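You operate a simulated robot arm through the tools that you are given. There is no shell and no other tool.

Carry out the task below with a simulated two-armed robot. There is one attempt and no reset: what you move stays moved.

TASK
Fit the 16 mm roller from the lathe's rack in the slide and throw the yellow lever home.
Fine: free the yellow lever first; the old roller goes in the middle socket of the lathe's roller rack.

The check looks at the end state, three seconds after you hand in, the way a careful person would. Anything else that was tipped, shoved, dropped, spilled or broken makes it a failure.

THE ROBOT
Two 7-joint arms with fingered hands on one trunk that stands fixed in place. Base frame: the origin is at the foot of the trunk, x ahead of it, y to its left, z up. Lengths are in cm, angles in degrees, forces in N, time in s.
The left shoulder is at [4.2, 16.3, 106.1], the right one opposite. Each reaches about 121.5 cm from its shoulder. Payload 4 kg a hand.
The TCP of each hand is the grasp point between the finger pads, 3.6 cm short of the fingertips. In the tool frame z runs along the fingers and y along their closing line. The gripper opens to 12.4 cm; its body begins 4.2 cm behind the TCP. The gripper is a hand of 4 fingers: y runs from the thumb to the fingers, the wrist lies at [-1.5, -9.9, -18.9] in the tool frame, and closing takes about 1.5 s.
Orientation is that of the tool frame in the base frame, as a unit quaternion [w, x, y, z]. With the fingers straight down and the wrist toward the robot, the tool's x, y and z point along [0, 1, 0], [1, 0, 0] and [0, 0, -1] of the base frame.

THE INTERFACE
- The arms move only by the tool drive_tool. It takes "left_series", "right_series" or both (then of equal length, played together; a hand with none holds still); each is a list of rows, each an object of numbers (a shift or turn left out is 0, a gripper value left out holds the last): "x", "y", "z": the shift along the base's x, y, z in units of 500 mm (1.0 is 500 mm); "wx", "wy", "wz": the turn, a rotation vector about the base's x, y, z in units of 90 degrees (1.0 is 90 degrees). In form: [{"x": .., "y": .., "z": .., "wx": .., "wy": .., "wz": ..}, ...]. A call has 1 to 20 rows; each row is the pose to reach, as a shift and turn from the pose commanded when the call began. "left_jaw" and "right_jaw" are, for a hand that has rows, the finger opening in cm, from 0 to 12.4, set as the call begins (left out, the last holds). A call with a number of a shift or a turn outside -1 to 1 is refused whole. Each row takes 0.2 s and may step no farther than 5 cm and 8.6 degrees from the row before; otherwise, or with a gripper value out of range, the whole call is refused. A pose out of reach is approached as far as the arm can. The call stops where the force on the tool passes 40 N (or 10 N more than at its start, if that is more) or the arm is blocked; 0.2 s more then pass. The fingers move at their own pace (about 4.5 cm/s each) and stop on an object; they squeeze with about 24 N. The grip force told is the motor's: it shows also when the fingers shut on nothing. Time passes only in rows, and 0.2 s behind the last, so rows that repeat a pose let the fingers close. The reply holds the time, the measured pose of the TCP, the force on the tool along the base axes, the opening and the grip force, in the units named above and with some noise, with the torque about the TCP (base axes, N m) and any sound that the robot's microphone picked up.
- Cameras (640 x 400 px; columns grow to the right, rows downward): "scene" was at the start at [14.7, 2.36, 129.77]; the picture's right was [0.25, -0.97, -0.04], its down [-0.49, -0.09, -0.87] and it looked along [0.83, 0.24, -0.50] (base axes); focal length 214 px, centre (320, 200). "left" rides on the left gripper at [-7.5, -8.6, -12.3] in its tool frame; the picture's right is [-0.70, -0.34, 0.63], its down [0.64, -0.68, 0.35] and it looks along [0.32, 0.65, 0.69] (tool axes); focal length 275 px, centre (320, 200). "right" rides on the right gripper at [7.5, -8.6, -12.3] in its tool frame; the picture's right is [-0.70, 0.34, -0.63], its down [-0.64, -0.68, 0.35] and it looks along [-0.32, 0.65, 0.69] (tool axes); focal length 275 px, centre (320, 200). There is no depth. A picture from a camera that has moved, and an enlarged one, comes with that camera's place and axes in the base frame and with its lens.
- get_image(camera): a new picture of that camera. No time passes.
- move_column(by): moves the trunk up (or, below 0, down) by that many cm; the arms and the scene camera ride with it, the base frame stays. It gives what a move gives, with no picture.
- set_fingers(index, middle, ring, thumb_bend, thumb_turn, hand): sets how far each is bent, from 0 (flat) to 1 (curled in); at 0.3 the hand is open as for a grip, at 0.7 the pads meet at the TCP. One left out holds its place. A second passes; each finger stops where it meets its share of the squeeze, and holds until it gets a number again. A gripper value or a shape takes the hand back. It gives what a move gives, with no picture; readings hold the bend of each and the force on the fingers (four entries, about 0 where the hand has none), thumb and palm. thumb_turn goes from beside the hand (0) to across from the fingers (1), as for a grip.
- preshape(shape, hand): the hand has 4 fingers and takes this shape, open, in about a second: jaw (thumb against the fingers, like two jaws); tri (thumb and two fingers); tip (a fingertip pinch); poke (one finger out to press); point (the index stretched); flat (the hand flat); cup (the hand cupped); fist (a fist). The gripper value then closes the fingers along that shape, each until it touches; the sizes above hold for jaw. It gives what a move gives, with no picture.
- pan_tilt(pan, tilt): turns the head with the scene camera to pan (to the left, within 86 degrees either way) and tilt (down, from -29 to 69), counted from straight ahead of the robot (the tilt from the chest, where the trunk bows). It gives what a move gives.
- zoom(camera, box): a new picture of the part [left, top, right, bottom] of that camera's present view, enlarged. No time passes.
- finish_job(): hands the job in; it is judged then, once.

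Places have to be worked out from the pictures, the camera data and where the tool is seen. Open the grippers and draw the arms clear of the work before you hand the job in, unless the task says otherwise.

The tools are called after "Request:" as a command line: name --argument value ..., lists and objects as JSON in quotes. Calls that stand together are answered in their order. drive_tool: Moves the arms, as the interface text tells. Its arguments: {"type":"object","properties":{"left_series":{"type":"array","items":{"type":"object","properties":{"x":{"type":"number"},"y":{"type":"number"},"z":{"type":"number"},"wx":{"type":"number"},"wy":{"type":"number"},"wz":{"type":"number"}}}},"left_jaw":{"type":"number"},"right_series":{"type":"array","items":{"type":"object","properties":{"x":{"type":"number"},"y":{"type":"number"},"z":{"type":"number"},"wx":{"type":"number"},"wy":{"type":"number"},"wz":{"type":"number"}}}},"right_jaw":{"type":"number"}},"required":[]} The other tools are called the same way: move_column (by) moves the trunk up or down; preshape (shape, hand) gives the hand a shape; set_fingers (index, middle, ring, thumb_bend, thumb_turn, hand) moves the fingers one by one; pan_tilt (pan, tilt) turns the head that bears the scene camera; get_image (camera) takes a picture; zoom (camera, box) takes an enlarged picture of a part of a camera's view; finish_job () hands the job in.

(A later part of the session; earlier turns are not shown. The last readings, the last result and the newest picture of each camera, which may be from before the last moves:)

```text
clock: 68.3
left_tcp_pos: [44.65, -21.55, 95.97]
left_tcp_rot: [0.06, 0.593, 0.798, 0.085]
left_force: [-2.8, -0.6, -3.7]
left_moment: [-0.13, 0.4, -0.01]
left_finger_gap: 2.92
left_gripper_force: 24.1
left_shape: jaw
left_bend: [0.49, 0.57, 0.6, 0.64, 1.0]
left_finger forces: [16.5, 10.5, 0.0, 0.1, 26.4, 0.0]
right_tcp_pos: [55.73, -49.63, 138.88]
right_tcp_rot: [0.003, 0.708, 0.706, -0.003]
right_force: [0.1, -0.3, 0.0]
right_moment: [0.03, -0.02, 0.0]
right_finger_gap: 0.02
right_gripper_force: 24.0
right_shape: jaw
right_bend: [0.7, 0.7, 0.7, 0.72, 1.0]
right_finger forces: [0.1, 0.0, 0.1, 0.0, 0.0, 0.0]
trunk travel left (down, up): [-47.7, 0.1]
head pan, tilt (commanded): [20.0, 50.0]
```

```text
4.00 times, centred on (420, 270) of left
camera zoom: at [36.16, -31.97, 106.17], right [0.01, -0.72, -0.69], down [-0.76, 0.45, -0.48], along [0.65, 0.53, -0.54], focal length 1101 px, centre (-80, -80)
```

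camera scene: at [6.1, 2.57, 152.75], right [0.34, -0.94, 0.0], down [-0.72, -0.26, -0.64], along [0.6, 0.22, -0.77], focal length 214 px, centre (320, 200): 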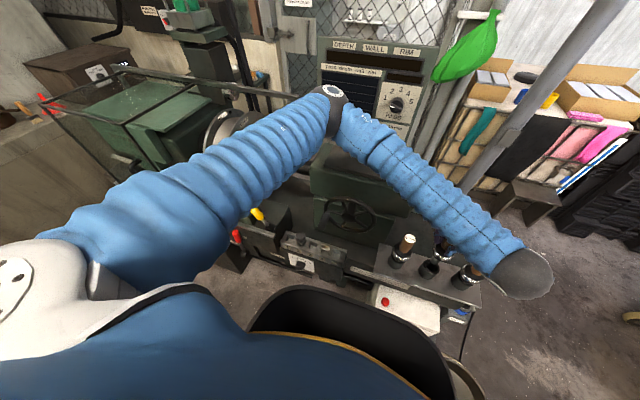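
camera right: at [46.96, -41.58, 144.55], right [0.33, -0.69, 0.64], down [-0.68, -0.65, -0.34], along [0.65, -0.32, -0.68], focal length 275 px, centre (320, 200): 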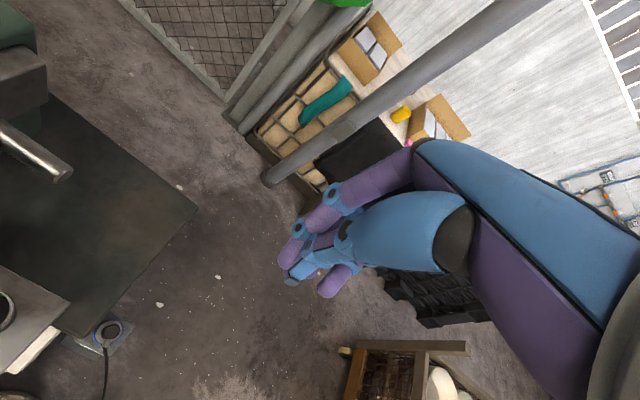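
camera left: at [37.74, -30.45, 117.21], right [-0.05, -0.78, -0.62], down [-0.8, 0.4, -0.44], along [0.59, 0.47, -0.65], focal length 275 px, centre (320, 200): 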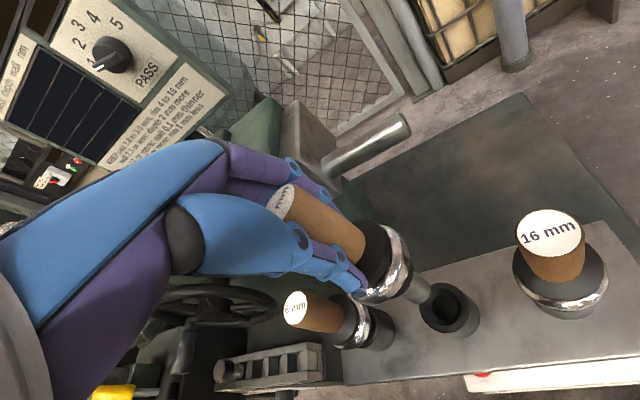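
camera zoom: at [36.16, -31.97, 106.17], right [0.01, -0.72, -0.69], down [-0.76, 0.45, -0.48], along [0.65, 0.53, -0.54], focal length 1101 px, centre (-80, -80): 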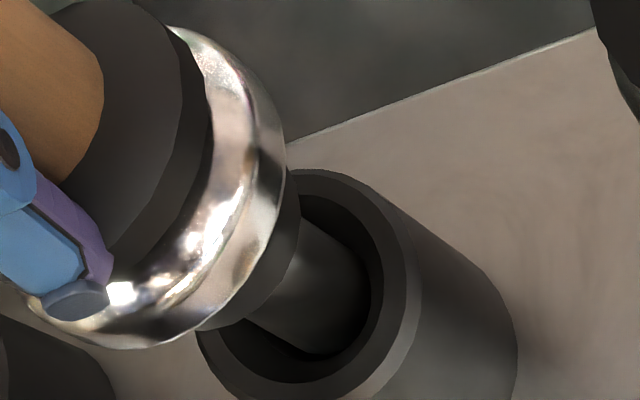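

The pin has entered the socket with a light sideways touch (-2.8 N in x). I ease slightly in -x and continue down.

Request:
drive_tool --left_series '[{"x": -0.004, "z": -0.008}, {"x": -0.004, "z": -0.016}, {"x": -0.004, "z": -0.024}, {"x": -0.004, "z": -0.032}]'

Request:
zoom --camera "left" --box '[340, 220, 500, 320]'

```text
clock: 69.3
left_tcp_pos: [44.38, -21.45, 94.36]
left_tcp_rot: [0.06, 0.594, 0.798, 0.084]
left_force: [-2.8, -0.1, -2.7]
left_moment: [-0.09, 0.32, -0.01]
left_finger_gap: 2.94
left_gripper_force: 23.6
left_shape: jaw
left_bend: [0.49, 0.57, 0.6, 0.64, 1.0]
left_finger forces: [16.5, 10.5, 0.0, 0.0, 26.1, 0.1]
right_tcp_pos: [55.77, -49.63, 139.02]
right_tcp_rot: [0.002, 0.707, 0.707, -0.002]
right_force: [0.0, 0.2, 0.4]
right_moment: [0.02, 0.01, 0.02]
right_finger_gap: 0.0
right_gripper_force: 23.9
right_shape: jaw
right_bend: [0.7, 0.7, 0.7, 0.72, 1.0]
right_finger forces: [0.0, 0.0, 0.0, 0.1, 0.0, 0.1]
trunk travel left (down, up): [-47.7, 0.1]
head pan, tilt (commanded): [20.0, 50.0]
```

```text
4.00 times, centred on (420, 270) of left
camera zoom: at [36.02, -32.01, 104.6], right [0.01, -0.72, -0.69], down [-0.76, 0.45, -0.48], along [0.65, 0.53, -0.54], focal length 1101 px, centre (-80, -80)
```

zoom: 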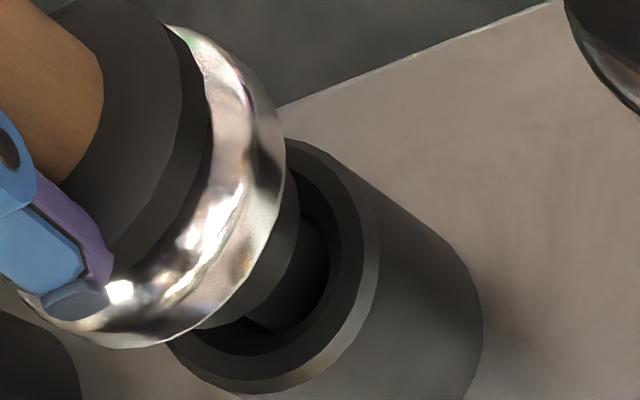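

It's sliding in well. I continue down until it seats (force should rise).

Request:
drive_tool --left_series '[{"x": -0.002, "z": -0.007}, {"x": -0.002, "z": -0.014}, {"x": -0.002, "z": -0.02}, {"x": -0.002, "z": -0.026}]'

Request:
zoom --camera "left" --box '[340, 220, 500, 320]'

Request:
zoom --camera "scene" --box '[380, 220, 508, 300]'

```text
clock: 70.3
left_tcp_pos: [44.1, -21.64, 93.36]
left_tcp_rot: [0.062, 0.593, 0.798, 0.085]
left_force: [-4.8, -0.6, 35.9]
left_moment: [0.02, -0.26, 0.02]
left_finger_gap: 3.02
left_gripper_force: 24.1
left_shape: jaw
left_bend: [0.49, 0.57, 0.6, 0.64, 1.0]
left_finger forces: [16.5, 11.5, 0.1, 0.0, 30.0, 0.0]
right_tcp_pos: [55.56, -49.49, 139.14]
right_tcp_rot: [0.003, 0.708, 0.707, -0.002]
right_force: [0.3, 0.9, 0.1]
right_moment: [0.01, -0.02, 0.01]
right_finger_gap: 0.0
right_gripper_force: 24.0
right_shape: jaw
right_bend: [0.7, 0.7, 0.7, 0.72, 1.0]
right_finger forces: [0.1, 0.1, 0.1, 0.0, 0.0, 0.0]
trunk travel left (down, up): [-47.7, 0.1]
head pan, tilt (commanded): [20.0, 50.0]
```

```text
4.00 times, centred on (420, 270) of left
camera zoom: at [35.8, -32.02, 103.56], right [0.01, -0.72, -0.69], down [-0.75, 0.45, -0.48], along [0.66, 0.53, -0.54], focal length 1101 px, centre (-80, -80)
```

zoom: 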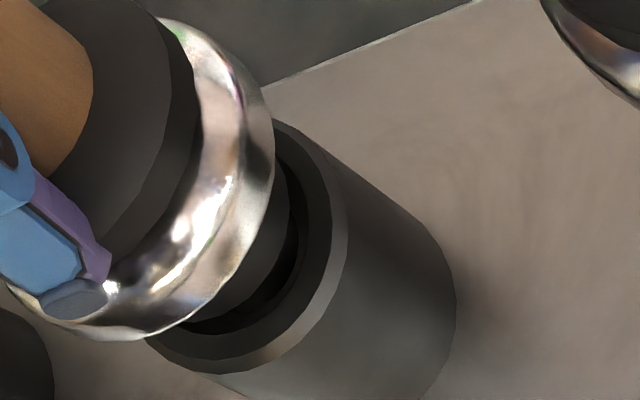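

```text
5.00 times, centred on (444, 260) of scene
camera zoom: at [5.85, 2.65, 152.8], right [0.34, -0.94, 0.0], down [-0.72, -0.26, -0.64], along [0.6, 0.22, -0.77], focal length 1072 px, centre (-300, -100)
```

zoom: 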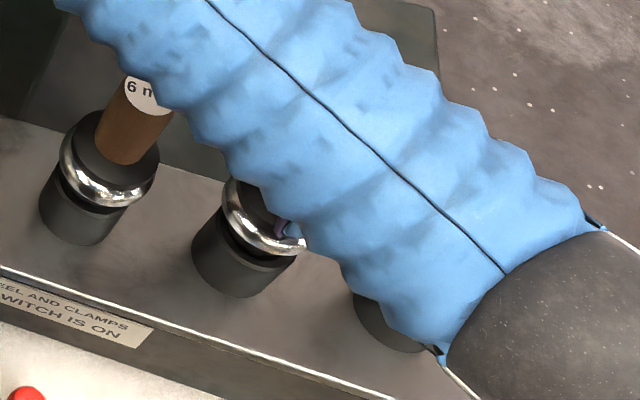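

The reaction jumped to +36 N: the old roller is seated in the middle socket at the expected height. I relieve the push slightly and open the hand.

Request:
drive_tool --left_series '[{"z": 0.008}, {"z": 0.01}]'

Request:
drive_tool --left_series '[{"z": 0.0}, {"z": 0.0}, {"z": 0.0}, {"z": 0.0}, {"z": 0.0}]' --left_jaw 7

Request:
get_image --camera "left"

```text
clock: 70.9
left_tcp_pos: [44.15, -21.55, 93.52]
left_tcp_rot: [0.059, 0.594, 0.798, 0.085]
left_force: [-1.5, -1.1, 9.7]
left_moment: [-0.06, -0.08, -0.03]
left_finger_gap: 3.06
left_gripper_force: 24.2
left_shape: jaw
left_bend: [0.49, 0.57, 0.6, 0.64, 1.0]
left_finger forces: [17.1, 10.2, 0.1, 0.1, 26.0, 0.0]
right_tcp_pos: [55.74, -49.52, 138.95]
right_tcp_rot: [0.004, 0.708, 0.706, -0.001]
right_force: [-0.3, 0.9, 0.4]
right_moment: [0.05, -0.03, 0.03]
right_finger_gap: 0.01
right_gripper_force: 23.7
right_shape: jaw
right_bend: [0.7, 0.7, 0.7, 0.72, 1.0]
right_finger forces: [0.0, 0.0, 0.0, 0.0, 0.0, 0.0]
trunk travel left (down, up): [-47.7, 0.1]
head pan, tilt (commanded): [20.0, 50.0]
```

```text
clock: 72.1
left_tcp_pos: [44.24, -21.56, 93.53]
left_tcp_rot: [0.06, 0.593, 0.798, 0.085]
left_force: [-0.6, -0.1, 0.1]
left_moment: [-0.02, -0.02, 0.02]
left_finger_gap: 6.97
left_gripper_force: 0.0
left_shape: jaw
left_bend: [0.39, 0.43, 0.41, 0.54, 0.99]
left_finger forces: [0.0, 0.1, 0.0, 0.0, 0.0, 0.0]
right_tcp_pos: [55.95, -49.61, 138.94]
right_tcp_rot: [0.003, 0.708, 0.706, -0.003]
right_force: [0.6, 0.2, -1.0]
right_moment: [0.03, 0.0, -0.03]
right_finger_gap: 0.01
right_gripper_force: 24.0
right_shape: jaw
right_bend: [0.7, 0.7, 0.7, 0.72, 1.0]
right_finger forces: [0.1, 0.1, 0.0, 0.1, 0.1, 0.0]
trunk travel left (down, up): [-47.7, 0.1]
head pan, tilt (commanded): [20.0, 50.0]
```

```text
taken
camera left: at [35.89, -31.99, 103.73], right [0.01, -0.72, -0.69], down [-0.76, 0.45, -0.48], along [0.65, 0.53, -0.54], focal length 275 px, centre (320, 200)
```

left: 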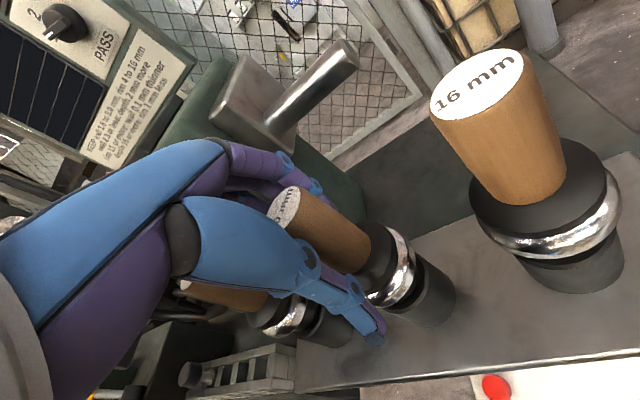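

The hand is open and free of contact. I withdraw upward along the finger direction and look at how the roller sits.

Request:
drive_tool --left_series '[{"x": -0.006, "y": -0.002, "z": 0.03}, {"x": -0.014, "y": -0.004, "z": 0.07}, {"x": -0.024, "y": -0.007, "z": 0.12}, {"x": -0.036, "y": -0.011, "z": 0.18}, {"x": -0.036, "y": -0.011, "z": 0.25}, {"x": -0.036, "y": -0.011, "z": 0.32}, {"x": -0.036, "y": -0.011, "z": 0.39}]'

Request:
get_image --camera "left"

Request:
get_image --camera "scene"

```text
clock: 73.7
left_tcp_pos: [42.42, -22.11, 113.29]
left_tcp_rot: [0.059, 0.594, 0.798, 0.085]
left_force: [-1.2, 0.7, 0.2]
left_moment: [0.03, -0.01, 0.02]
left_finger_gap: 7.0
left_gripper_force: 0.0
left_shape: jaw
left_bend: [0.39, 0.43, 0.41, 0.54, 0.99]
left_finger forces: [0.0, 0.1, 0.0, 0.0, 0.0, 0.1]
right_tcp_pos: [55.66, -49.79, 138.94]
right_tcp_rot: [0.003, 0.707, 0.707, -0.002]
right_force: [-0.2, -0.5, -0.2]
right_moment: [0.0, -0.02, 0.02]
right_finger_gap: 0.0
right_gripper_force: 24.3
right_shape: jaw
right_bend: [0.7, 0.7, 0.7, 0.72, 1.0]
right_finger forces: [0.1, 0.0, 0.0, 0.0, 0.0, 0.0]
trunk travel left (down, up): [-47.7, 0.1]
head pan, tilt (commanded): [20.0, 50.0]
```

```text
taken
camera left: at [34.01, -32.53, 123.45], right [0.01, -0.72, -0.69], down [-0.76, 0.45, -0.48], along [0.65, 0.53, -0.54], focal length 275 px, centre (320, 200)
```

left: 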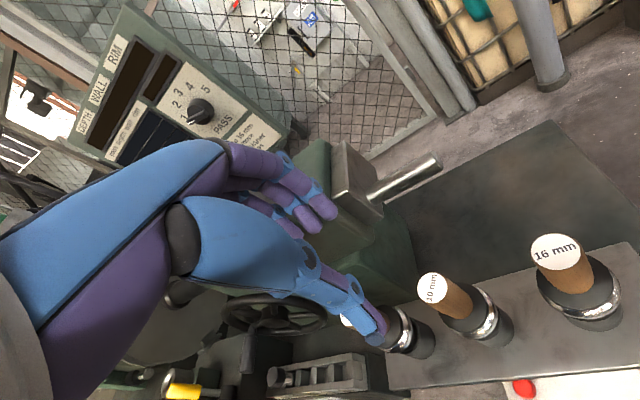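

```text
taken
camera scene: at [5.97, 2.56, 152.77], right [0.34, -0.94, 0.0], down [-0.72, -0.26, -0.64], along [0.6, 0.22, -0.77], focal length 214 px, centre (320, 200)
```

scene: 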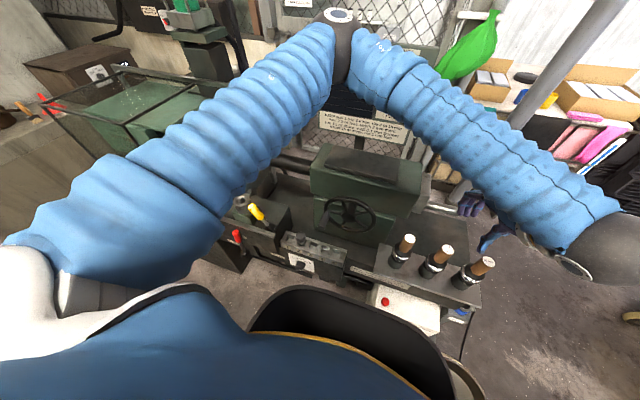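

The 10 mm roller now stands upright in the middle socket. Before going to the 16 mm roller with the left hand, I turn the head right to check where the parked right arm is.

Request:
pan_tilt --pan -25 --tilt 40

Request:
get_image --camera "scene"

```text
clock: 74.8
left_tcp_pos: [42.49, -22.09, 113.16]
left_tcp_rot: [0.06, 0.594, 0.798, 0.084]
left_force: [-0.3, 0.1, -0.1]
left_moment: [0.0, -0.01, -0.01]
left_finger_gap: 6.97
left_gripper_force: 0.0
left_shape: jaw
left_bend: [0.39, 0.43, 0.41, 0.54, 0.99]
left_finger forces: [0.1, 0.0, 0.1, 0.0, 0.0, 0.1]
right_tcp_pos: [55.79, -49.67, 138.96]
right_tcp_rot: [0.002, 0.707, 0.707, -0.003]
right_force: [0.4, -0.7, -0.3]
right_moment: [0.01, 0.04, -0.01]
right_finger_gap: 0.01
right_gripper_force: 23.8
right_shape: jaw
right_bend: [0.7, 0.7, 0.7, 0.72, 1.0]
right_finger forces: [0.0, 0.1, 0.0, 0.0, 0.1, 0.1]
trunk travel left (down, up): [-47.7, 0.1]
head pan, tilt (commanded): [-25.0, 40.0]
```

```text
taken
camera scene: at [6.52, -3.64, 154.17], right [-0.42, -0.91, 0.0], down [-0.58, 0.27, -0.77], along [0.69, -0.32, -0.64], focal length 214 px, centre (320, 200)
```

scene: 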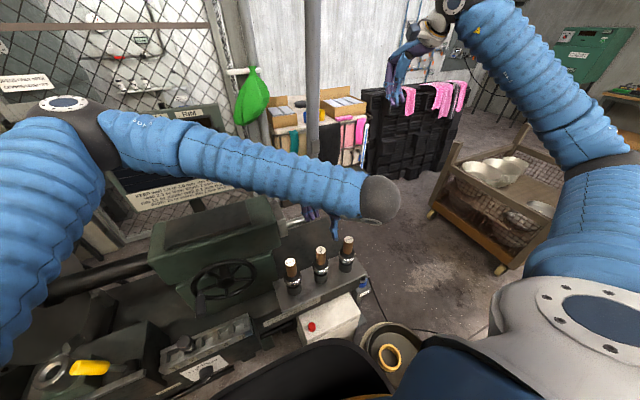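

The right arm is well clear. I move the left hand over the 16 mm roller keeping its present tilt, and descend partway to check alignment.

Request:
drive_tool --left_series '[{"x": -0.012, "y": -0.08}, {"x": -0.024, "y": -0.16}, {"x": -0.036, "y": -0.248}, {"x": -0.022, "y": -0.243, "z": -0.07}, {"x": -0.008, "y": -0.238, "z": -0.14}, {"x": 0.006, "y": -0.234, "z": -0.2}]' --left_jaw 8

Request:
get_image --camera "left"

Request:
zoom --camera "scene" --box '[260, 190, 420, 290]'

```text
clock: 76.2
left_tcp_pos: [42.65, -33.8, 103.0]
left_tcp_rot: [0.06, 0.592, 0.799, 0.085]
left_force: [-0.8, 0.1, -0.7]
left_moment: [0.0, -0.01, -0.05]
left_finger_gap: 7.98
left_gripper_force: 0.1
left_shape: jaw
left_bend: [0.36, 0.4, 0.38, 0.52, 0.99]
left_finger forces: [0.0, 0.1, 0.1, 0.1, 0.0, 0.0]
right_tcp_pos: [55.82, -49.53, 139.0]
right_tcp_rot: [0.002, 0.707, 0.707, -0.003]
right_force: [0.2, -0.2, -0.1]
right_moment: [0.0, 0.01, 0.02]
right_finger_gap: 0.0
right_gripper_force: 23.7
right_shape: jaw
right_bend: [0.7, 0.7, 0.7, 0.72, 1.0]
right_finger forces: [0.0, 0.1, 0.0, 0.0, 0.1, 0.0]
trunk travel left (down, up): [-47.7, 0.1]
head pan, tilt (commanded): [-25.0, 40.0]
```

```text
taken
camera left: at [34.38, -44.25, 113.25], right [0.01, -0.72, -0.69], down [-0.76, 0.45, -0.48], along [0.65, 0.53, -0.54], focal length 275 px, centre (320, 200)
```

left: 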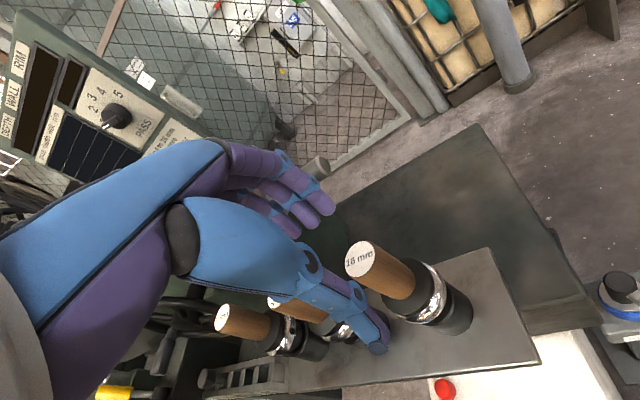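

```text
4.00 times, centred on (340, 240) of scene
camera zoom: at [6.55, -3.7, 154.17], right [-0.42, -0.91, 0.0], down [-0.58, 0.27, -0.77], along [0.69, -0.32, -0.64], focal length 858 px, centre (240, 40)
```

zoom: 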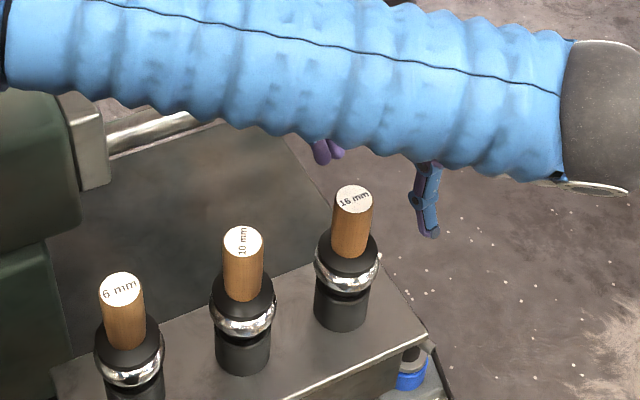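

The three rollers sit alike in the rack, and the 16 mm handle is lined up between thumb and fingers. I finish descending along the finger direction.

Request:
drive_tool --left_series '[{"x": 0.01, "y": 0.003, "z": -0.05}, {"x": 0.02, "y": 0.006, "z": -0.1}, {"x": 0.03, "y": 0.009, "z": -0.15}, {"x": 0.037, "y": 0.011, "z": -0.187}]' --left_jaw 8

Request:
get_image --camera "left"

Request:
get_image --camera "scene"

```text
clock: 77.2
left_tcp_pos: [44.66, -33.32, 93.7]
left_tcp_rot: [0.06, 0.593, 0.798, 0.085]
left_force: [-0.2, -0.6, 0.1]
left_moment: [-0.01, 0.01, 0.02]
left_finger_gap: 7.98
left_gripper_force: 0.1
left_shape: jaw
left_bend: [0.36, 0.4, 0.38, 0.52, 0.99]
left_finger forces: [0.0, 0.0, 0.1, 0.1, 0.0, 0.1]
right_tcp_pos: [55.77, -49.69, 138.87]
right_tcp_rot: [0.002, 0.708, 0.706, -0.003]
right_force: [0.3, -0.1, -0.1]
right_moment: [0.03, 0.01, 0.03]
right_finger_gap: 0.0
right_gripper_force: 24.5
right_shape: jaw
right_bend: [0.7, 0.7, 0.7, 0.72, 1.0]
right_finger forces: [0.0, 0.0, 0.0, 0.1, 0.1, 0.0]
trunk travel left (down, up): [-47.7, 0.1]
head pan, tilt (commanded): [-25.0, 40.0]
```

```text
taken
camera left: at [36.33, -43.69, 103.86], right [0.01, -0.72, -0.69], down [-0.76, 0.45, -0.48], along [0.65, 0.53, -0.54], focal length 275 px, centre (320, 200)
```

left: 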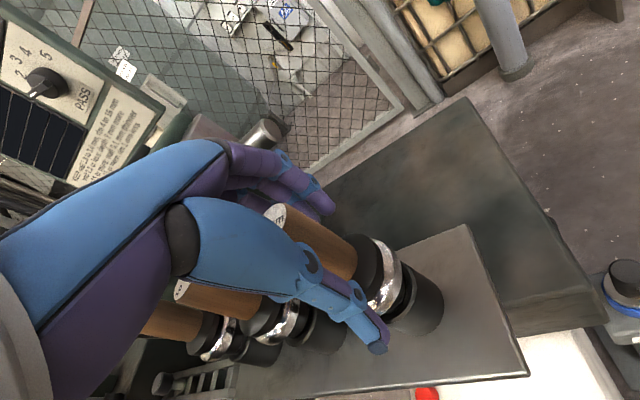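

```text
taken
camera scene: at [6.56, -3.66, 154.17], right [-0.42, -0.91, 0.0], down [-0.58, 0.27, -0.77], along [0.69, -0.32, -0.64], focal length 214 px, centre (320, 200)
```

scene: 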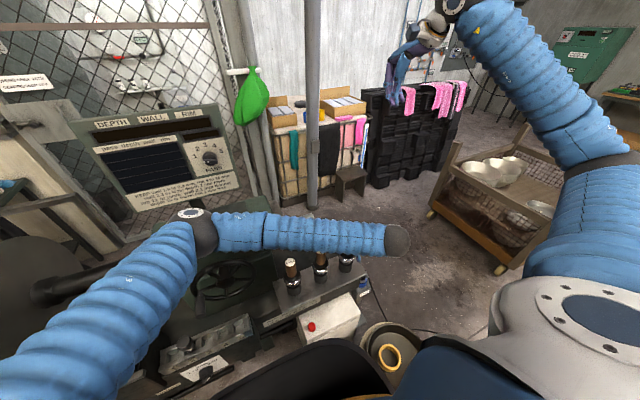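

The handle is between thumb and fingers with no contact so far and the elbow is high. I close on it.

Request:
drive_tool --left_series '[{"x": 0}, {"x": 0}, {"x": 0}, {"x": 0}, {"x": 0}, {"x": 0}, {"x": 0}, {"x": 0}]' --left_jaw 1.5

Request:
get_image --camera "left"

```text
clock: 79.0
left_tcp_pos: [44.53, -33.28, 93.74]
left_tcp_rot: [0.059, 0.593, 0.799, 0.084]
left_force: [0.3, 0.9, -0.7]
left_moment: [0.07, -0.17, -0.02]
left_finger_gap: 3.1
left_gripper_force: 23.7
left_shape: jaw
left_bend: [0.56, 0.54, 0.63, 0.63, 1.0]
left_finger forces: [11.2, 9.3, 2.0, 0.0, 21.9, 0.0]
right_tcp_pos: [55.67, -49.58, 138.95]
right_tcp_rot: [0.002, 0.707, 0.707, -0.002]
right_force: [-0.4, -0.9, -0.2]
right_moment: [0.01, -0.01, -0.01]
right_finger_gap: 0.0
right_gripper_force: 23.9
right_shape: jaw
right_bend: [0.7, 0.7, 0.7, 0.72, 1.0]
right_finger forces: [0.1, 0.0, 0.0, 0.0, 0.0, 0.0]
trunk travel left (down, up): [-47.7, 0.1]
head pan, tilt (commanded): [-25.0, 40.0]
```

```text
taken
camera left: at [36.3, -43.7, 103.9], right [0.01, -0.72, -0.69], down [-0.76, 0.45, -0.48], along [0.65, 0.53, -0.54], focal length 275 px, centre (320, 200)
```

left: 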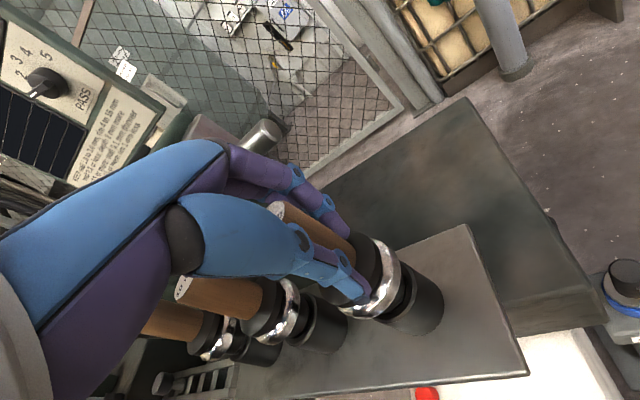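

A balanced grip with almost no side force or torque this time. I lift the 16 mm roller slowly out of its socket.

Request:
drive_tool --left_series '[{"z": 0.01}, {"z": 0.02}, {"z": 0.035}, {"z": 0.05}, {"z": 0.08}, {"z": 0.12}, {"z": 0.17}, {"z": 0.23}, {"z": 0.3}, {"z": 0.37}]'

Request:
get_image --camera "scene"

Request:
get_image --camera "left"

```text
clock: 81.2
left_tcp_pos: [44.45, -33.35, 111.94]
left_tcp_rot: [0.059, 0.593, 0.798, 0.085]
left_force: [-1.1, 0.0, -3.9]
left_moment: [-0.04, 0.02, 0.0]
left_finger_gap: 3.03
left_gripper_force: 24.5
left_shape: jaw
left_bend: [0.56, 0.55, 0.63, 0.63, 1.0]
left_finger forces: [11.4, 9.2, 2.7, 0.0, 22.6, 0.0]
right_tcp_pos: [55.76, -49.61, 138.91]
right_tcp_rot: [0.002, 0.708, 0.707, -0.002]
right_force: [0.7, -0.7, -0.6]
right_moment: [-0.01, -0.01, 0.01]
right_finger_gap: 0.01
right_gripper_force: 24.4
right_shape: jaw
right_bend: [0.7, 0.7, 0.7, 0.72, 1.0]
right_finger forces: [0.1, 0.0, 0.0, 0.1, 0.1, 0.0]
trunk travel left (down, up): [-47.7, 0.1]
head pan, tilt (commanded): [-25.0, 40.0]
```

```text
taken
camera scene: at [6.48, -3.65, 154.18], right [-0.42, -0.91, 0.0], down [-0.58, 0.27, -0.77], along [0.69, -0.32, -0.64], focal length 214 px, centre (320, 200)
```

scene: 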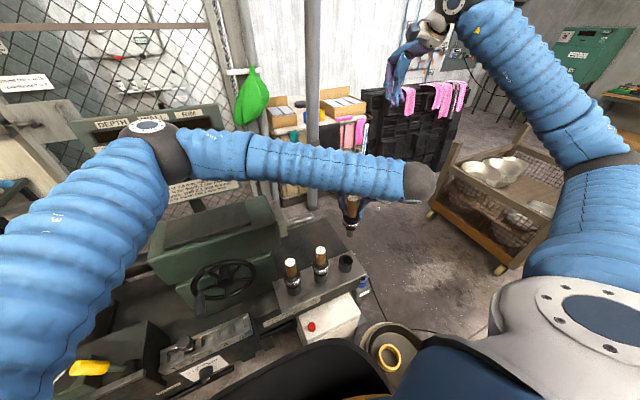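

```text
taken
camera left: at [36.17, -43.7, 122.24], right [0.01, -0.72, -0.69], down [-0.76, 0.45, -0.48], along [0.65, 0.53, -0.54], focal length 275 px, centre (320, 200)
```

left: 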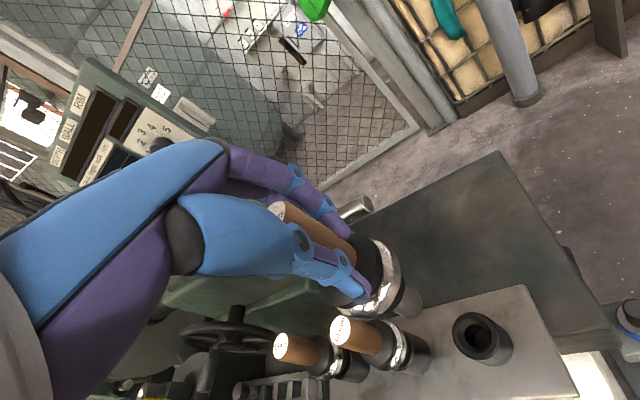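

The 16 mm roller is out, and the 6 mm and 10 mm rollers stand undisturbed. I check its verticality in close-up.

Request:
zoom --camera "scene" --box '[300, 180, 396, 240]'

Request:
zoom --camera "left" --box '[300, 220, 460, 320]'

```text
6.67 times, centred on (348, 210) of scene
camera zoom: at [6.48, -3.65, 154.18], right [-0.42, -0.91, 0.0], down [-0.58, 0.27, -0.77], along [0.69, -0.32, -0.64], focal length 1430 px, centre (133, 133)
```

zoom: 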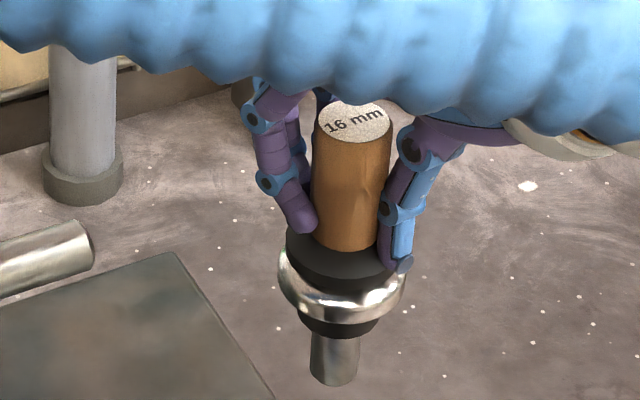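

```text
4.00 times, centred on (380, 270) of left
camera zoom: at [36.17, -43.7, 122.24], right [0.01, -0.72, -0.69], down [-0.76, 0.45, -0.48], along [0.65, 0.53, -0.54], focal length 1101 px, centre (80, -80)
```

zoom: 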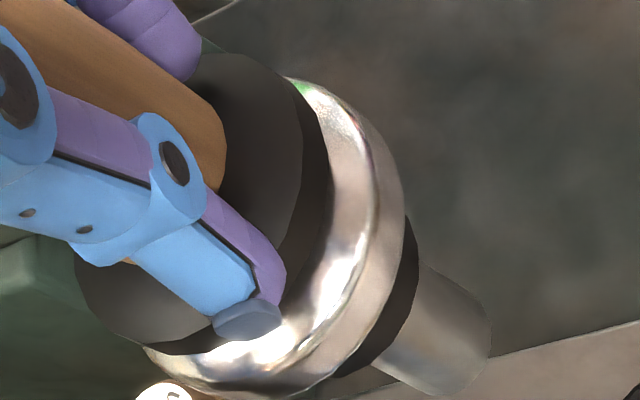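

The roller hangs within about 2° of vertical. I apply that small correction, lift higher, then carry it around in front at a safe height and distance while yawing the hand back to -45° for the slide.

Request:
drive_tool --left_series '[{"z": 0.06, "wy": -0.012}, {"z": 0.13, "wy": -0.024}, {"z": 0.2, "wy": -0.024}, {"z": 0.28, "wy": -0.024}, {"y": 0.03, "z": 0.36, "wy": -0.024}]'

Request:
drive_tool --left_series '[{"x": 0.03, "y": 0.06}, {"x": 0.07, "y": 0.13}, {"x": 0.11, "y": 0.2}, {"x": 0.15, "y": 0.28}, {"x": 0.19, "y": 0.36}, {"x": 0.23, "y": 0.44}, {"x": 0.26, "y": 0.52}, {"x": 0.28, "y": 0.6}, {"x": 0.29, "y": 0.68}]'

Request:
pan_tilt --pan 25 --tilt 42

Request:
get_image --camera "scene"

```text
clock: 82.4
left_tcp_pos: [44.67, -31.79, 130.34]
left_tcp_rot: [0.075, 0.592, 0.796, 0.096]
left_force: [0.0, 0.4, -4.3]
left_moment: [-0.04, 0.05, -0.01]
left_finger_gap: 2.99
left_gripper_force: 23.5
left_shape: jaw
left_bend: [0.56, 0.55, 0.63, 0.63, 1.0]
left_finger forces: [11.5, 9.3, 3.0, 0.0, 22.4, 0.0]
right_tcp_pos: [55.79, -49.49, 139.08]
right_tcp_rot: [0.003, 0.708, 0.706, -0.004]
right_force: [-0.2, 0.1, 0.1]
right_moment: [-0.02, 0.0, -0.02]
right_finger_gap: 0.0
right_gripper_force: 23.7
right_shape: jaw
right_bend: [0.7, 0.7, 0.7, 0.72, 1.0]
right_finger forces: [0.0, 0.0, 0.0, 0.1, 0.1, 0.0]
trunk travel left (down, up): [-47.7, 0.1]
head pan, tilt (commanded): [-25.0, 40.0]
```

```text
clock: 84.4
left_tcp_pos: [59.12, 2.3, 130.02]
left_tcp_rot: [0.075, 0.592, 0.797, 0.096]
left_force: [0.8, 0.3, -4.1]
left_moment: [-0.05, 0.04, 0.0]
left_finger_gap: 2.96
left_gripper_force: 24.3
left_shape: jaw
left_bend: [0.56, 0.55, 0.63, 0.63, 1.0]
left_finger forces: [11.6, 9.3, 3.0, 0.0, 22.2, 0.0]
right_tcp_pos: [55.83, -49.29, 138.95]
right_tcp_rot: [0.002, 0.708, 0.707, -0.003]
right_force: [0.9, -0.4, 0.6]
right_moment: [-0.05, -0.02, -0.01]
right_finger_gap: 0.0
right_gripper_force: 24.0
right_shape: jaw
right_bend: [0.7, 0.7, 0.7, 0.72, 1.0]
right_finger forces: [0.0, 0.0, 0.0, 0.0, 0.1, 0.0]
trunk travel left (down, up): [-47.7, 0.1]
head pan, tilt (commanded): [-25.0, 40.0]
```

```text
clock: 85.6
left_tcp_pos: [58.96, 2.16, 130.15]
left_tcp_rot: [0.075, 0.592, 0.797, 0.097]
left_force: [0.0, -0.7, -4.0]
left_moment: [-0.03, 0.06, 0.04]
left_finger_gap: 2.95
left_gripper_force: 23.9
left_shape: jaw
left_bend: [0.56, 0.55, 0.63, 0.63, 1.0]
left_finger forces: [11.6, 9.3, 3.1, 0.0, 22.1, 0.0]
right_tcp_pos: [55.94, -49.69, 138.97]
right_tcp_rot: [0.002, 0.708, 0.707, -0.002]
right_force: [0.0, 0.6, 0.0]
right_moment: [0.01, -0.02, -0.03]
right_finger_gap: 0.0
right_gripper_force: 24.2
right_shape: jaw
right_bend: [0.7, 0.7, 0.7, 0.72, 1.0]
right_finger forces: [0.0, 0.0, 0.1, 0.0, 0.1, 0.1]
trunk travel left (down, up): [-47.7, 0.1]
head pan, tilt (commanded): [25.0, 42.0]
```

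```text
taken
camera scene: at [6.43, 3.49, 153.88], right [0.42, -0.91, 0.0], down [-0.61, -0.28, -0.74], along [0.67, 0.31, -0.67], focal length 214 px, centre (320, 200)
```

scene: 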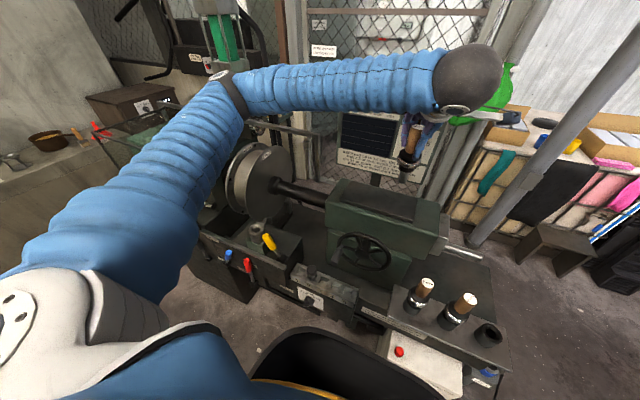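

The way is clear. I continue left while yawing the hand to -45°, staying at z≈130.

Request:
drive_tool --left_series '[{"y": 0.08, "wz": -0.088}, {"y": 0.16, "wz": -0.176}, {"y": 0.24, "wz": -0.264}, {"y": 0.32, "wz": -0.352}, {"y": 0.4, "wz": -0.44}, {"y": 0.48, "wz": -0.528}, {"y": 0.56, "wz": -0.616}, {"y": 0.64, "wz": -0.7}, {"x": -0.02, "y": 0.72, "wz": -0.7}, {"x": -0.05, "y": 0.8, "wz": -0.7}]'

Request:
get_image --camera "scene"

Request:
get_image --camera "left"

```text
clock: 87.8
left_tcp_pos: [56.5, 42.52, 130.22]
left_tcp_rot: [0.115, 0.921, 0.369, 0.044]
left_force: [-0.5, -0.4, -4.0]
left_moment: [0.01, 0.04, 0.02]
left_finger_gap: 2.9
left_gripper_force: 23.5
left_shape: jaw
left_bend: [0.57, 0.55, 0.63, 0.63, 1.0]
left_finger forces: [12.1, 9.5, 3.5, 0.0, 22.6, 0.0]
right_tcp_pos: [55.55, -49.56, 139.05]
right_tcp_rot: [0.003, 0.708, 0.706, -0.002]
right_force: [-0.5, 0.3, 0.9]
right_moment: [-0.04, 0.04, -0.04]
right_finger_gap: 0.0
right_gripper_force: 23.6
right_shape: jaw
right_bend: [0.7, 0.7, 0.7, 0.72, 1.0]
right_finger forces: [0.0, 0.1, 0.1, 0.0, 0.0, 0.0]
trunk travel left (down, up): [-47.7, 0.1]
head pan, tilt (commanded): [25.0, 42.0]
```

```text
taken
camera scene: at [6.21, 3.62, 153.9], right [0.42, -0.91, 0.0], down [-0.61, -0.28, -0.74], along [0.67, 0.31, -0.67], focal length 214 px, centre (320, 200)
```

scene: 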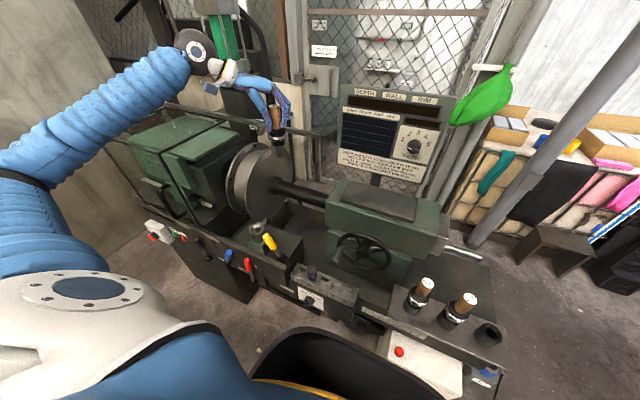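

```text
taken
camera left: at [43.24, 45.48, 139.98], right [-0.63, -0.36, -0.69], down [0.07, 0.86, -0.51], along [0.78, -0.36, -0.51], focal length 275 px, centre (320, 200)
```

left: 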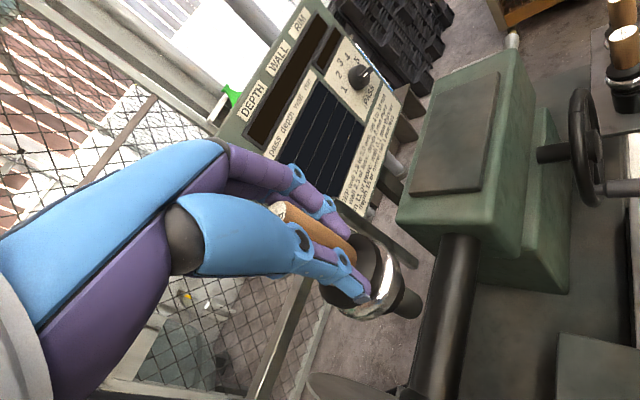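

The hand is oriented for the slide and clear of the faceplate. I move it back over the slide socket and lower to z≈116 for an alignment check.

Request:
drive_tool --left_series '[{"x": -0.07, "y": 0.024}, {"x": -0.14, "y": 0.048}, {"x": -0.21, "y": 0.072}, {"x": -0.278, "y": 0.094}, {"x": -0.278, "y": 0.094, "z": -0.08}, {"x": -0.278, "y": 0.094, "z": -0.16}, {"x": -0.278, "y": 0.094, "z": -0.24}, {"x": -0.278, "y": 0.094, "z": -0.3}]'

Request:
get_image --camera "scene"

Request:
zoom --camera "scene" --box '[210, 140, 338, 220]'

Request:
get_image --camera "left"

Request:
zoom --camera "left" --box '[320, 210, 480, 310]'

```text
clock: 89.6
left_tcp_pos: [42.75, 46.99, 115.26]
left_tcp_rot: [0.115, 0.921, 0.37, 0.042]
left_force: [-0.5, -0.3, -3.5]
left_moment: [0.03, 0.09, 0.0]
left_finger_gap: 2.89
left_gripper_force: 24.0
left_shape: jaw
left_bend: [0.57, 0.55, 0.63, 0.63, 1.0]
left_finger forces: [12.1, 9.6, 3.9, 0.0, 22.7, 0.1]
right_tcp_pos: [55.93, -49.52, 138.97]
right_tcp_rot: [0.002, 0.708, 0.706, -0.003]
right_force: [0.0, 0.2, 0.2]
right_moment: [0.02, 0.02, 0.02]
right_finger_gap: 0.01
right_gripper_force: 24.0
right_shape: jaw
right_bend: [0.7, 0.7, 0.7, 0.72, 1.0]
right_finger forces: [0.0, 0.0, 0.1, 0.0, 0.0, 0.0]
trunk travel left (down, up): [-47.7, 0.1]
head pan, tilt (commanded): [25.0, 42.0]
```

```text
taken
camera scene: at [6.5, 3.6, 153.87], right [0.42, -0.91, 0.0], down [-0.61, -0.28, -0.74], along [0.67, 0.31, -0.67], focal length 214 px, centre (320, 200)
```

scene: 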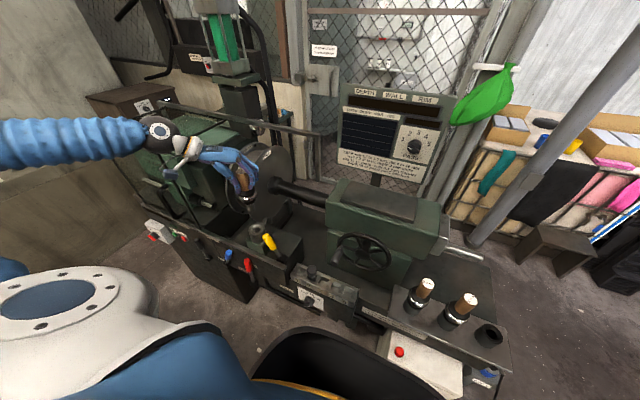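

```text
5.00 times, centred on (274, 180) of scene
camera zoom: at [6.5, 3.6, 153.87], right [0.42, -0.91, 0.0], down [-0.61, -0.28, -0.74], along [0.67, 0.31, -0.67], focal length 1072 px, centre (550, 300)
```

zoom: 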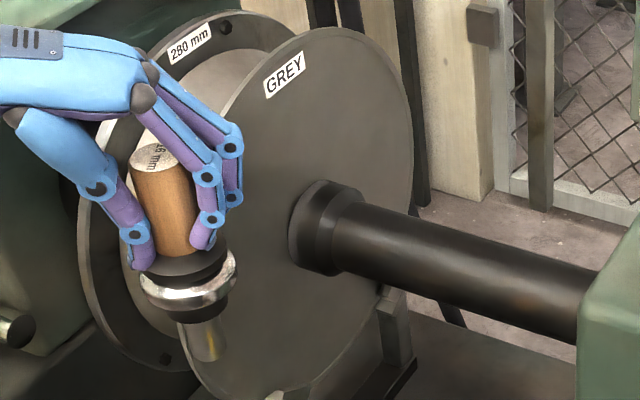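

```text
taken
camera left: at [29.49, 49.91, 125.14], right [-0.63, -0.36, -0.69], down [0.06, 0.86, -0.5], along [0.78, -0.36, -0.52], focal length 275 px, centre (320, 200)
```

left: 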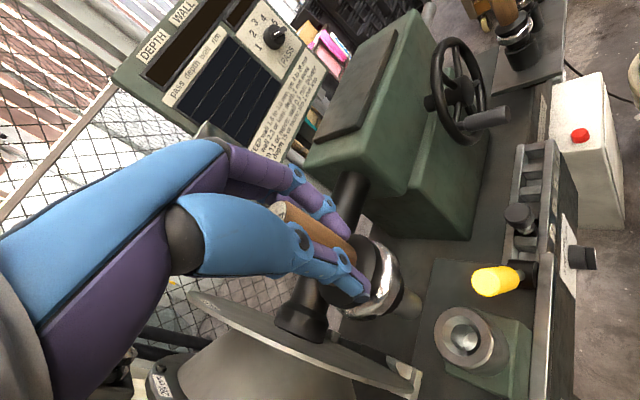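

```text
4.00 times, centred on (400, 260) of left
camera zoom: at [29.49, 49.91, 125.14], right [-0.63, -0.36, -0.69], down [0.06, 0.86, -0.5], along [0.78, -0.36, -0.52], focal length 1101 px, centre (0, -40)
```

zoom: 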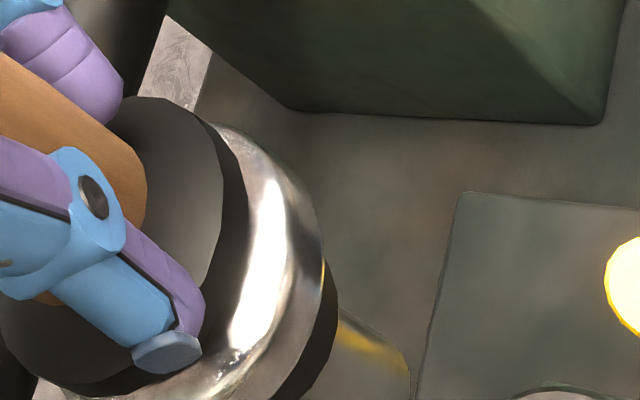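

The roller looks vertical. I zoom the left camera lower to see pin end and socket together.

Request:
zoom --camera "left" --box '[360, 250, 520, 350]'

Request:
zoom --camera "scene" --box '[210, 180, 306, 240]'

```text
4.00 times, centred on (440, 300) of left
camera zoom: at [29.49, 49.91, 125.14], right [-0.63, -0.36, -0.69], down [0.06, 0.86, -0.5], along [0.78, -0.36, -0.52], focal length 1101 px, centre (-160, -200)
```

zoom: 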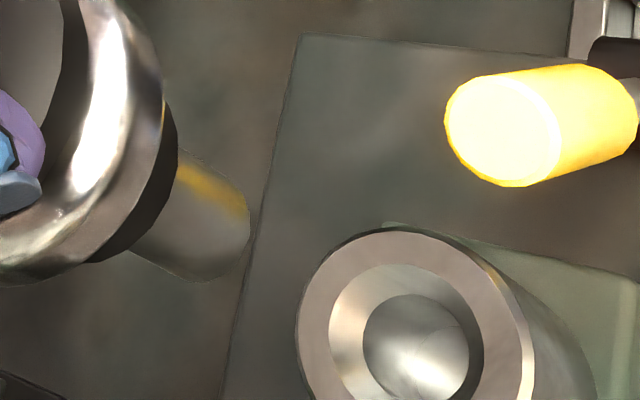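

```text
6.67 times, centred on (258, 210) of scene
camera zoom: at [6.5, 3.6, 153.87], right [0.42, -0.91, 0.0], down [-0.61, -0.28, -0.74], along [0.67, 0.31, -0.67], focal length 1430 px, centre (733, 133)
```

zoom: 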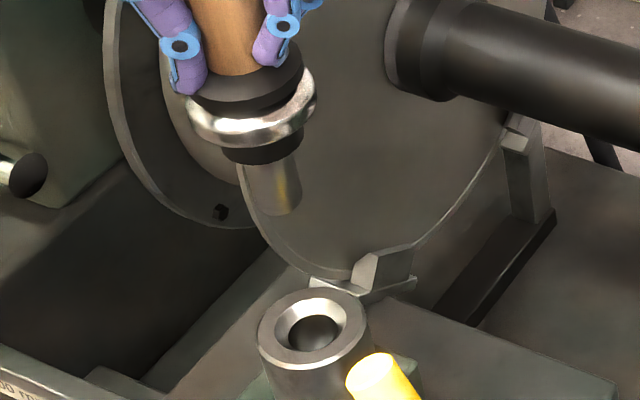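

Pin end ≈[43.3, 46.6] and slide socket ≈[43.2, 46.4]: well aligned. I lower most of the way and check again just above the socket mouth.

Request:
drive_tool --left_series '[{"z": -0.05}, {"z": -0.1}, {"z": -0.13}, {"z": -0.16}]'

Request:
zoom --camera "left" --box '[340, 230, 500, 330]'

Request:
zoom --camera "scene" --box '[210, 180, 306, 240]'

```text
clock: 90.6
left_tcp_pos: [42.74, 46.88, 107.13]
left_tcp_rot: [0.114, 0.921, 0.37, 0.043]
left_force: [0.3, 0.3, -5.3]
left_moment: [0.02, 0.07, 0.01]
left_finger_gap: 2.85
left_gripper_force: 23.9
left_shape: jaw
left_bend: [0.57, 0.55, 0.63, 0.63, 1.0]
left_finger forces: [12.0, 9.8, 4.0, 0.1, 22.8, 0.0]
right_tcp_pos: [55.83, -49.45, 138.83]
right_tcp_rot: [0.002, 0.708, 0.706, -0.003]
right_force: [0.0, -0.4, 0.2]
right_moment: [0.0, -0.01, 0.02]
right_finger_gap: 0.0
right_gripper_force: 24.3
right_shape: jaw
right_bend: [0.7, 0.7, 0.7, 0.72, 1.0]
right_finger forces: [0.0, 0.1, 0.1, 0.0, 0.1, 0.0]
trunk travel left (down, up): [-47.7, 0.1]
head pan, tilt (commanded): [25.0, 42.0]
```

```text
4.00 times, centred on (420, 280) of left
camera zoom: at [29.47, 49.94, 117.09], right [-0.63, -0.36, -0.69], down [0.06, 0.86, -0.5], along [0.78, -0.36, -0.52], focal length 1101 px, centre (-80, -120)
```

zoom: 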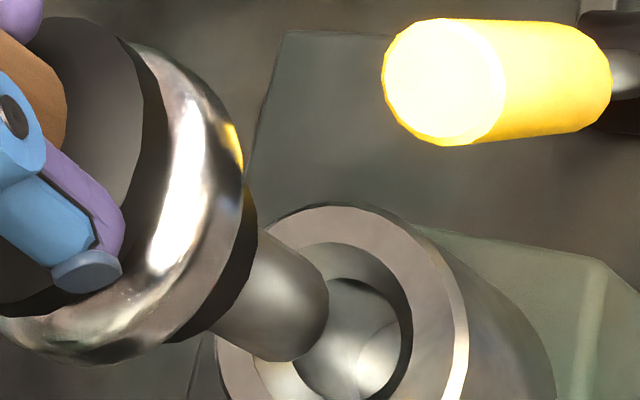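

```text
6.67 times, centred on (258, 210) of scene
camera zoom: at [6.46, 3.59, 153.88], right [0.42, -0.91, 0.0], down [-0.61, -0.28, -0.74], along [0.67, 0.31, -0.67], focal length 1430 px, centre (733, 133)
```

zoom: 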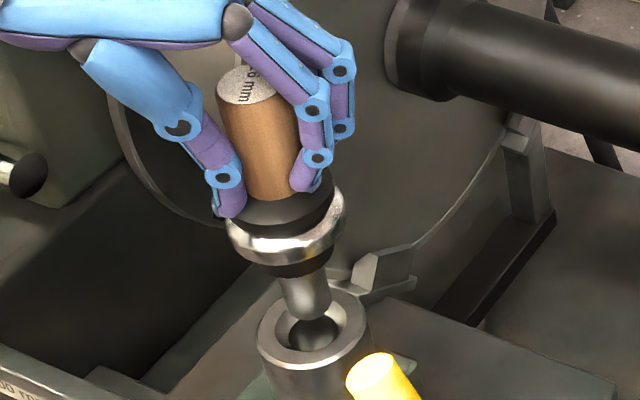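

Both views agree on a 2–3 mm correction toward -x/-y. I apply it and lower gently into the socket.

Request:
drive_tool --left_series '[{"x": -0.004, "y": -0.006, "z": -0.008}, {"x": -0.004, "y": -0.006, "z": -0.018}, {"x": -0.004, "y": -0.006, "z": -0.028}, {"x": -0.004, "y": -0.006, "z": -0.038}, {"x": -0.004, "y": -0.006, "z": -0.048}]'

Request:
zoom --camera "left" --box '[340, 230, 500, 330]'

Request:
zoom --camera "scene" --box '[210, 180, 306, 240]'

```text
clock: 91.8
left_tcp_pos: [42.43, 46.66, 104.78]
left_tcp_rot: [0.114, 0.921, 0.371, 0.043]
left_force: [-1.6, 1.0, -4.6]
left_moment: [0.08, 0.12, 0.05]
left_finger_gap: 2.87
left_gripper_force: 24.0
left_shape: jaw
left_bend: [0.57, 0.55, 0.63, 0.63, 1.0]
left_finger forces: [11.8, 9.4, 4.1, 0.0, 23.9, 0.0]
right_tcp_pos: [55.84, -49.6, 139.09]
right_tcp_rot: [0.003, 0.708, 0.706, -0.003]
right_force: [0.2, 0.4, 0.2]
right_moment: [0.02, -0.02, -0.03]
right_finger_gap: 0.0
right_gripper_force: 23.8
right_shape: jaw
right_bend: [0.7, 0.7, 0.7, 0.72, 1.0]
right_finger forces: [0.1, 0.0, 0.0, 0.0, 0.0, 0.1]
trunk travel left (down, up): [-47.7, 0.1]
head pan, tilt (commanded): [25.0, 42.0]
```

```text
4.00 times, centred on (420, 280) of left
camera zoom: at [29.2, 49.66, 114.71], right [-0.63, -0.36, -0.69], down [0.06, 0.86, -0.5], along [0.78, -0.36, -0.52], focal length 1101 px, centre (-80, -120)
```

zoom: 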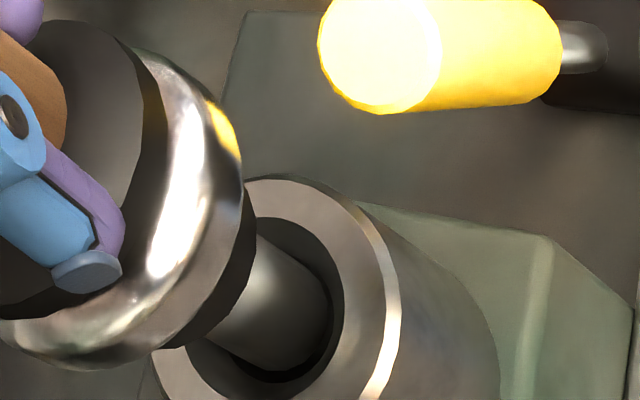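

```text
6.67 times, centred on (258, 210) of scene
camera zoom: at [6.38, 3.57, 153.88], right [0.42, -0.91, 0.0], down [-0.61, -0.28, -0.74], along [0.67, 0.31, -0.67], focal length 1430 px, centre (733, 133)
```

zoom: 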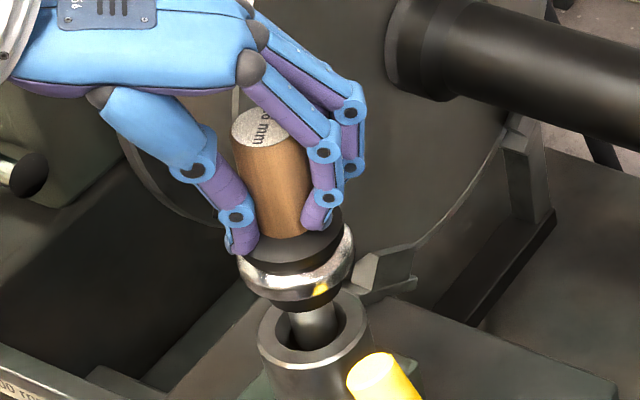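

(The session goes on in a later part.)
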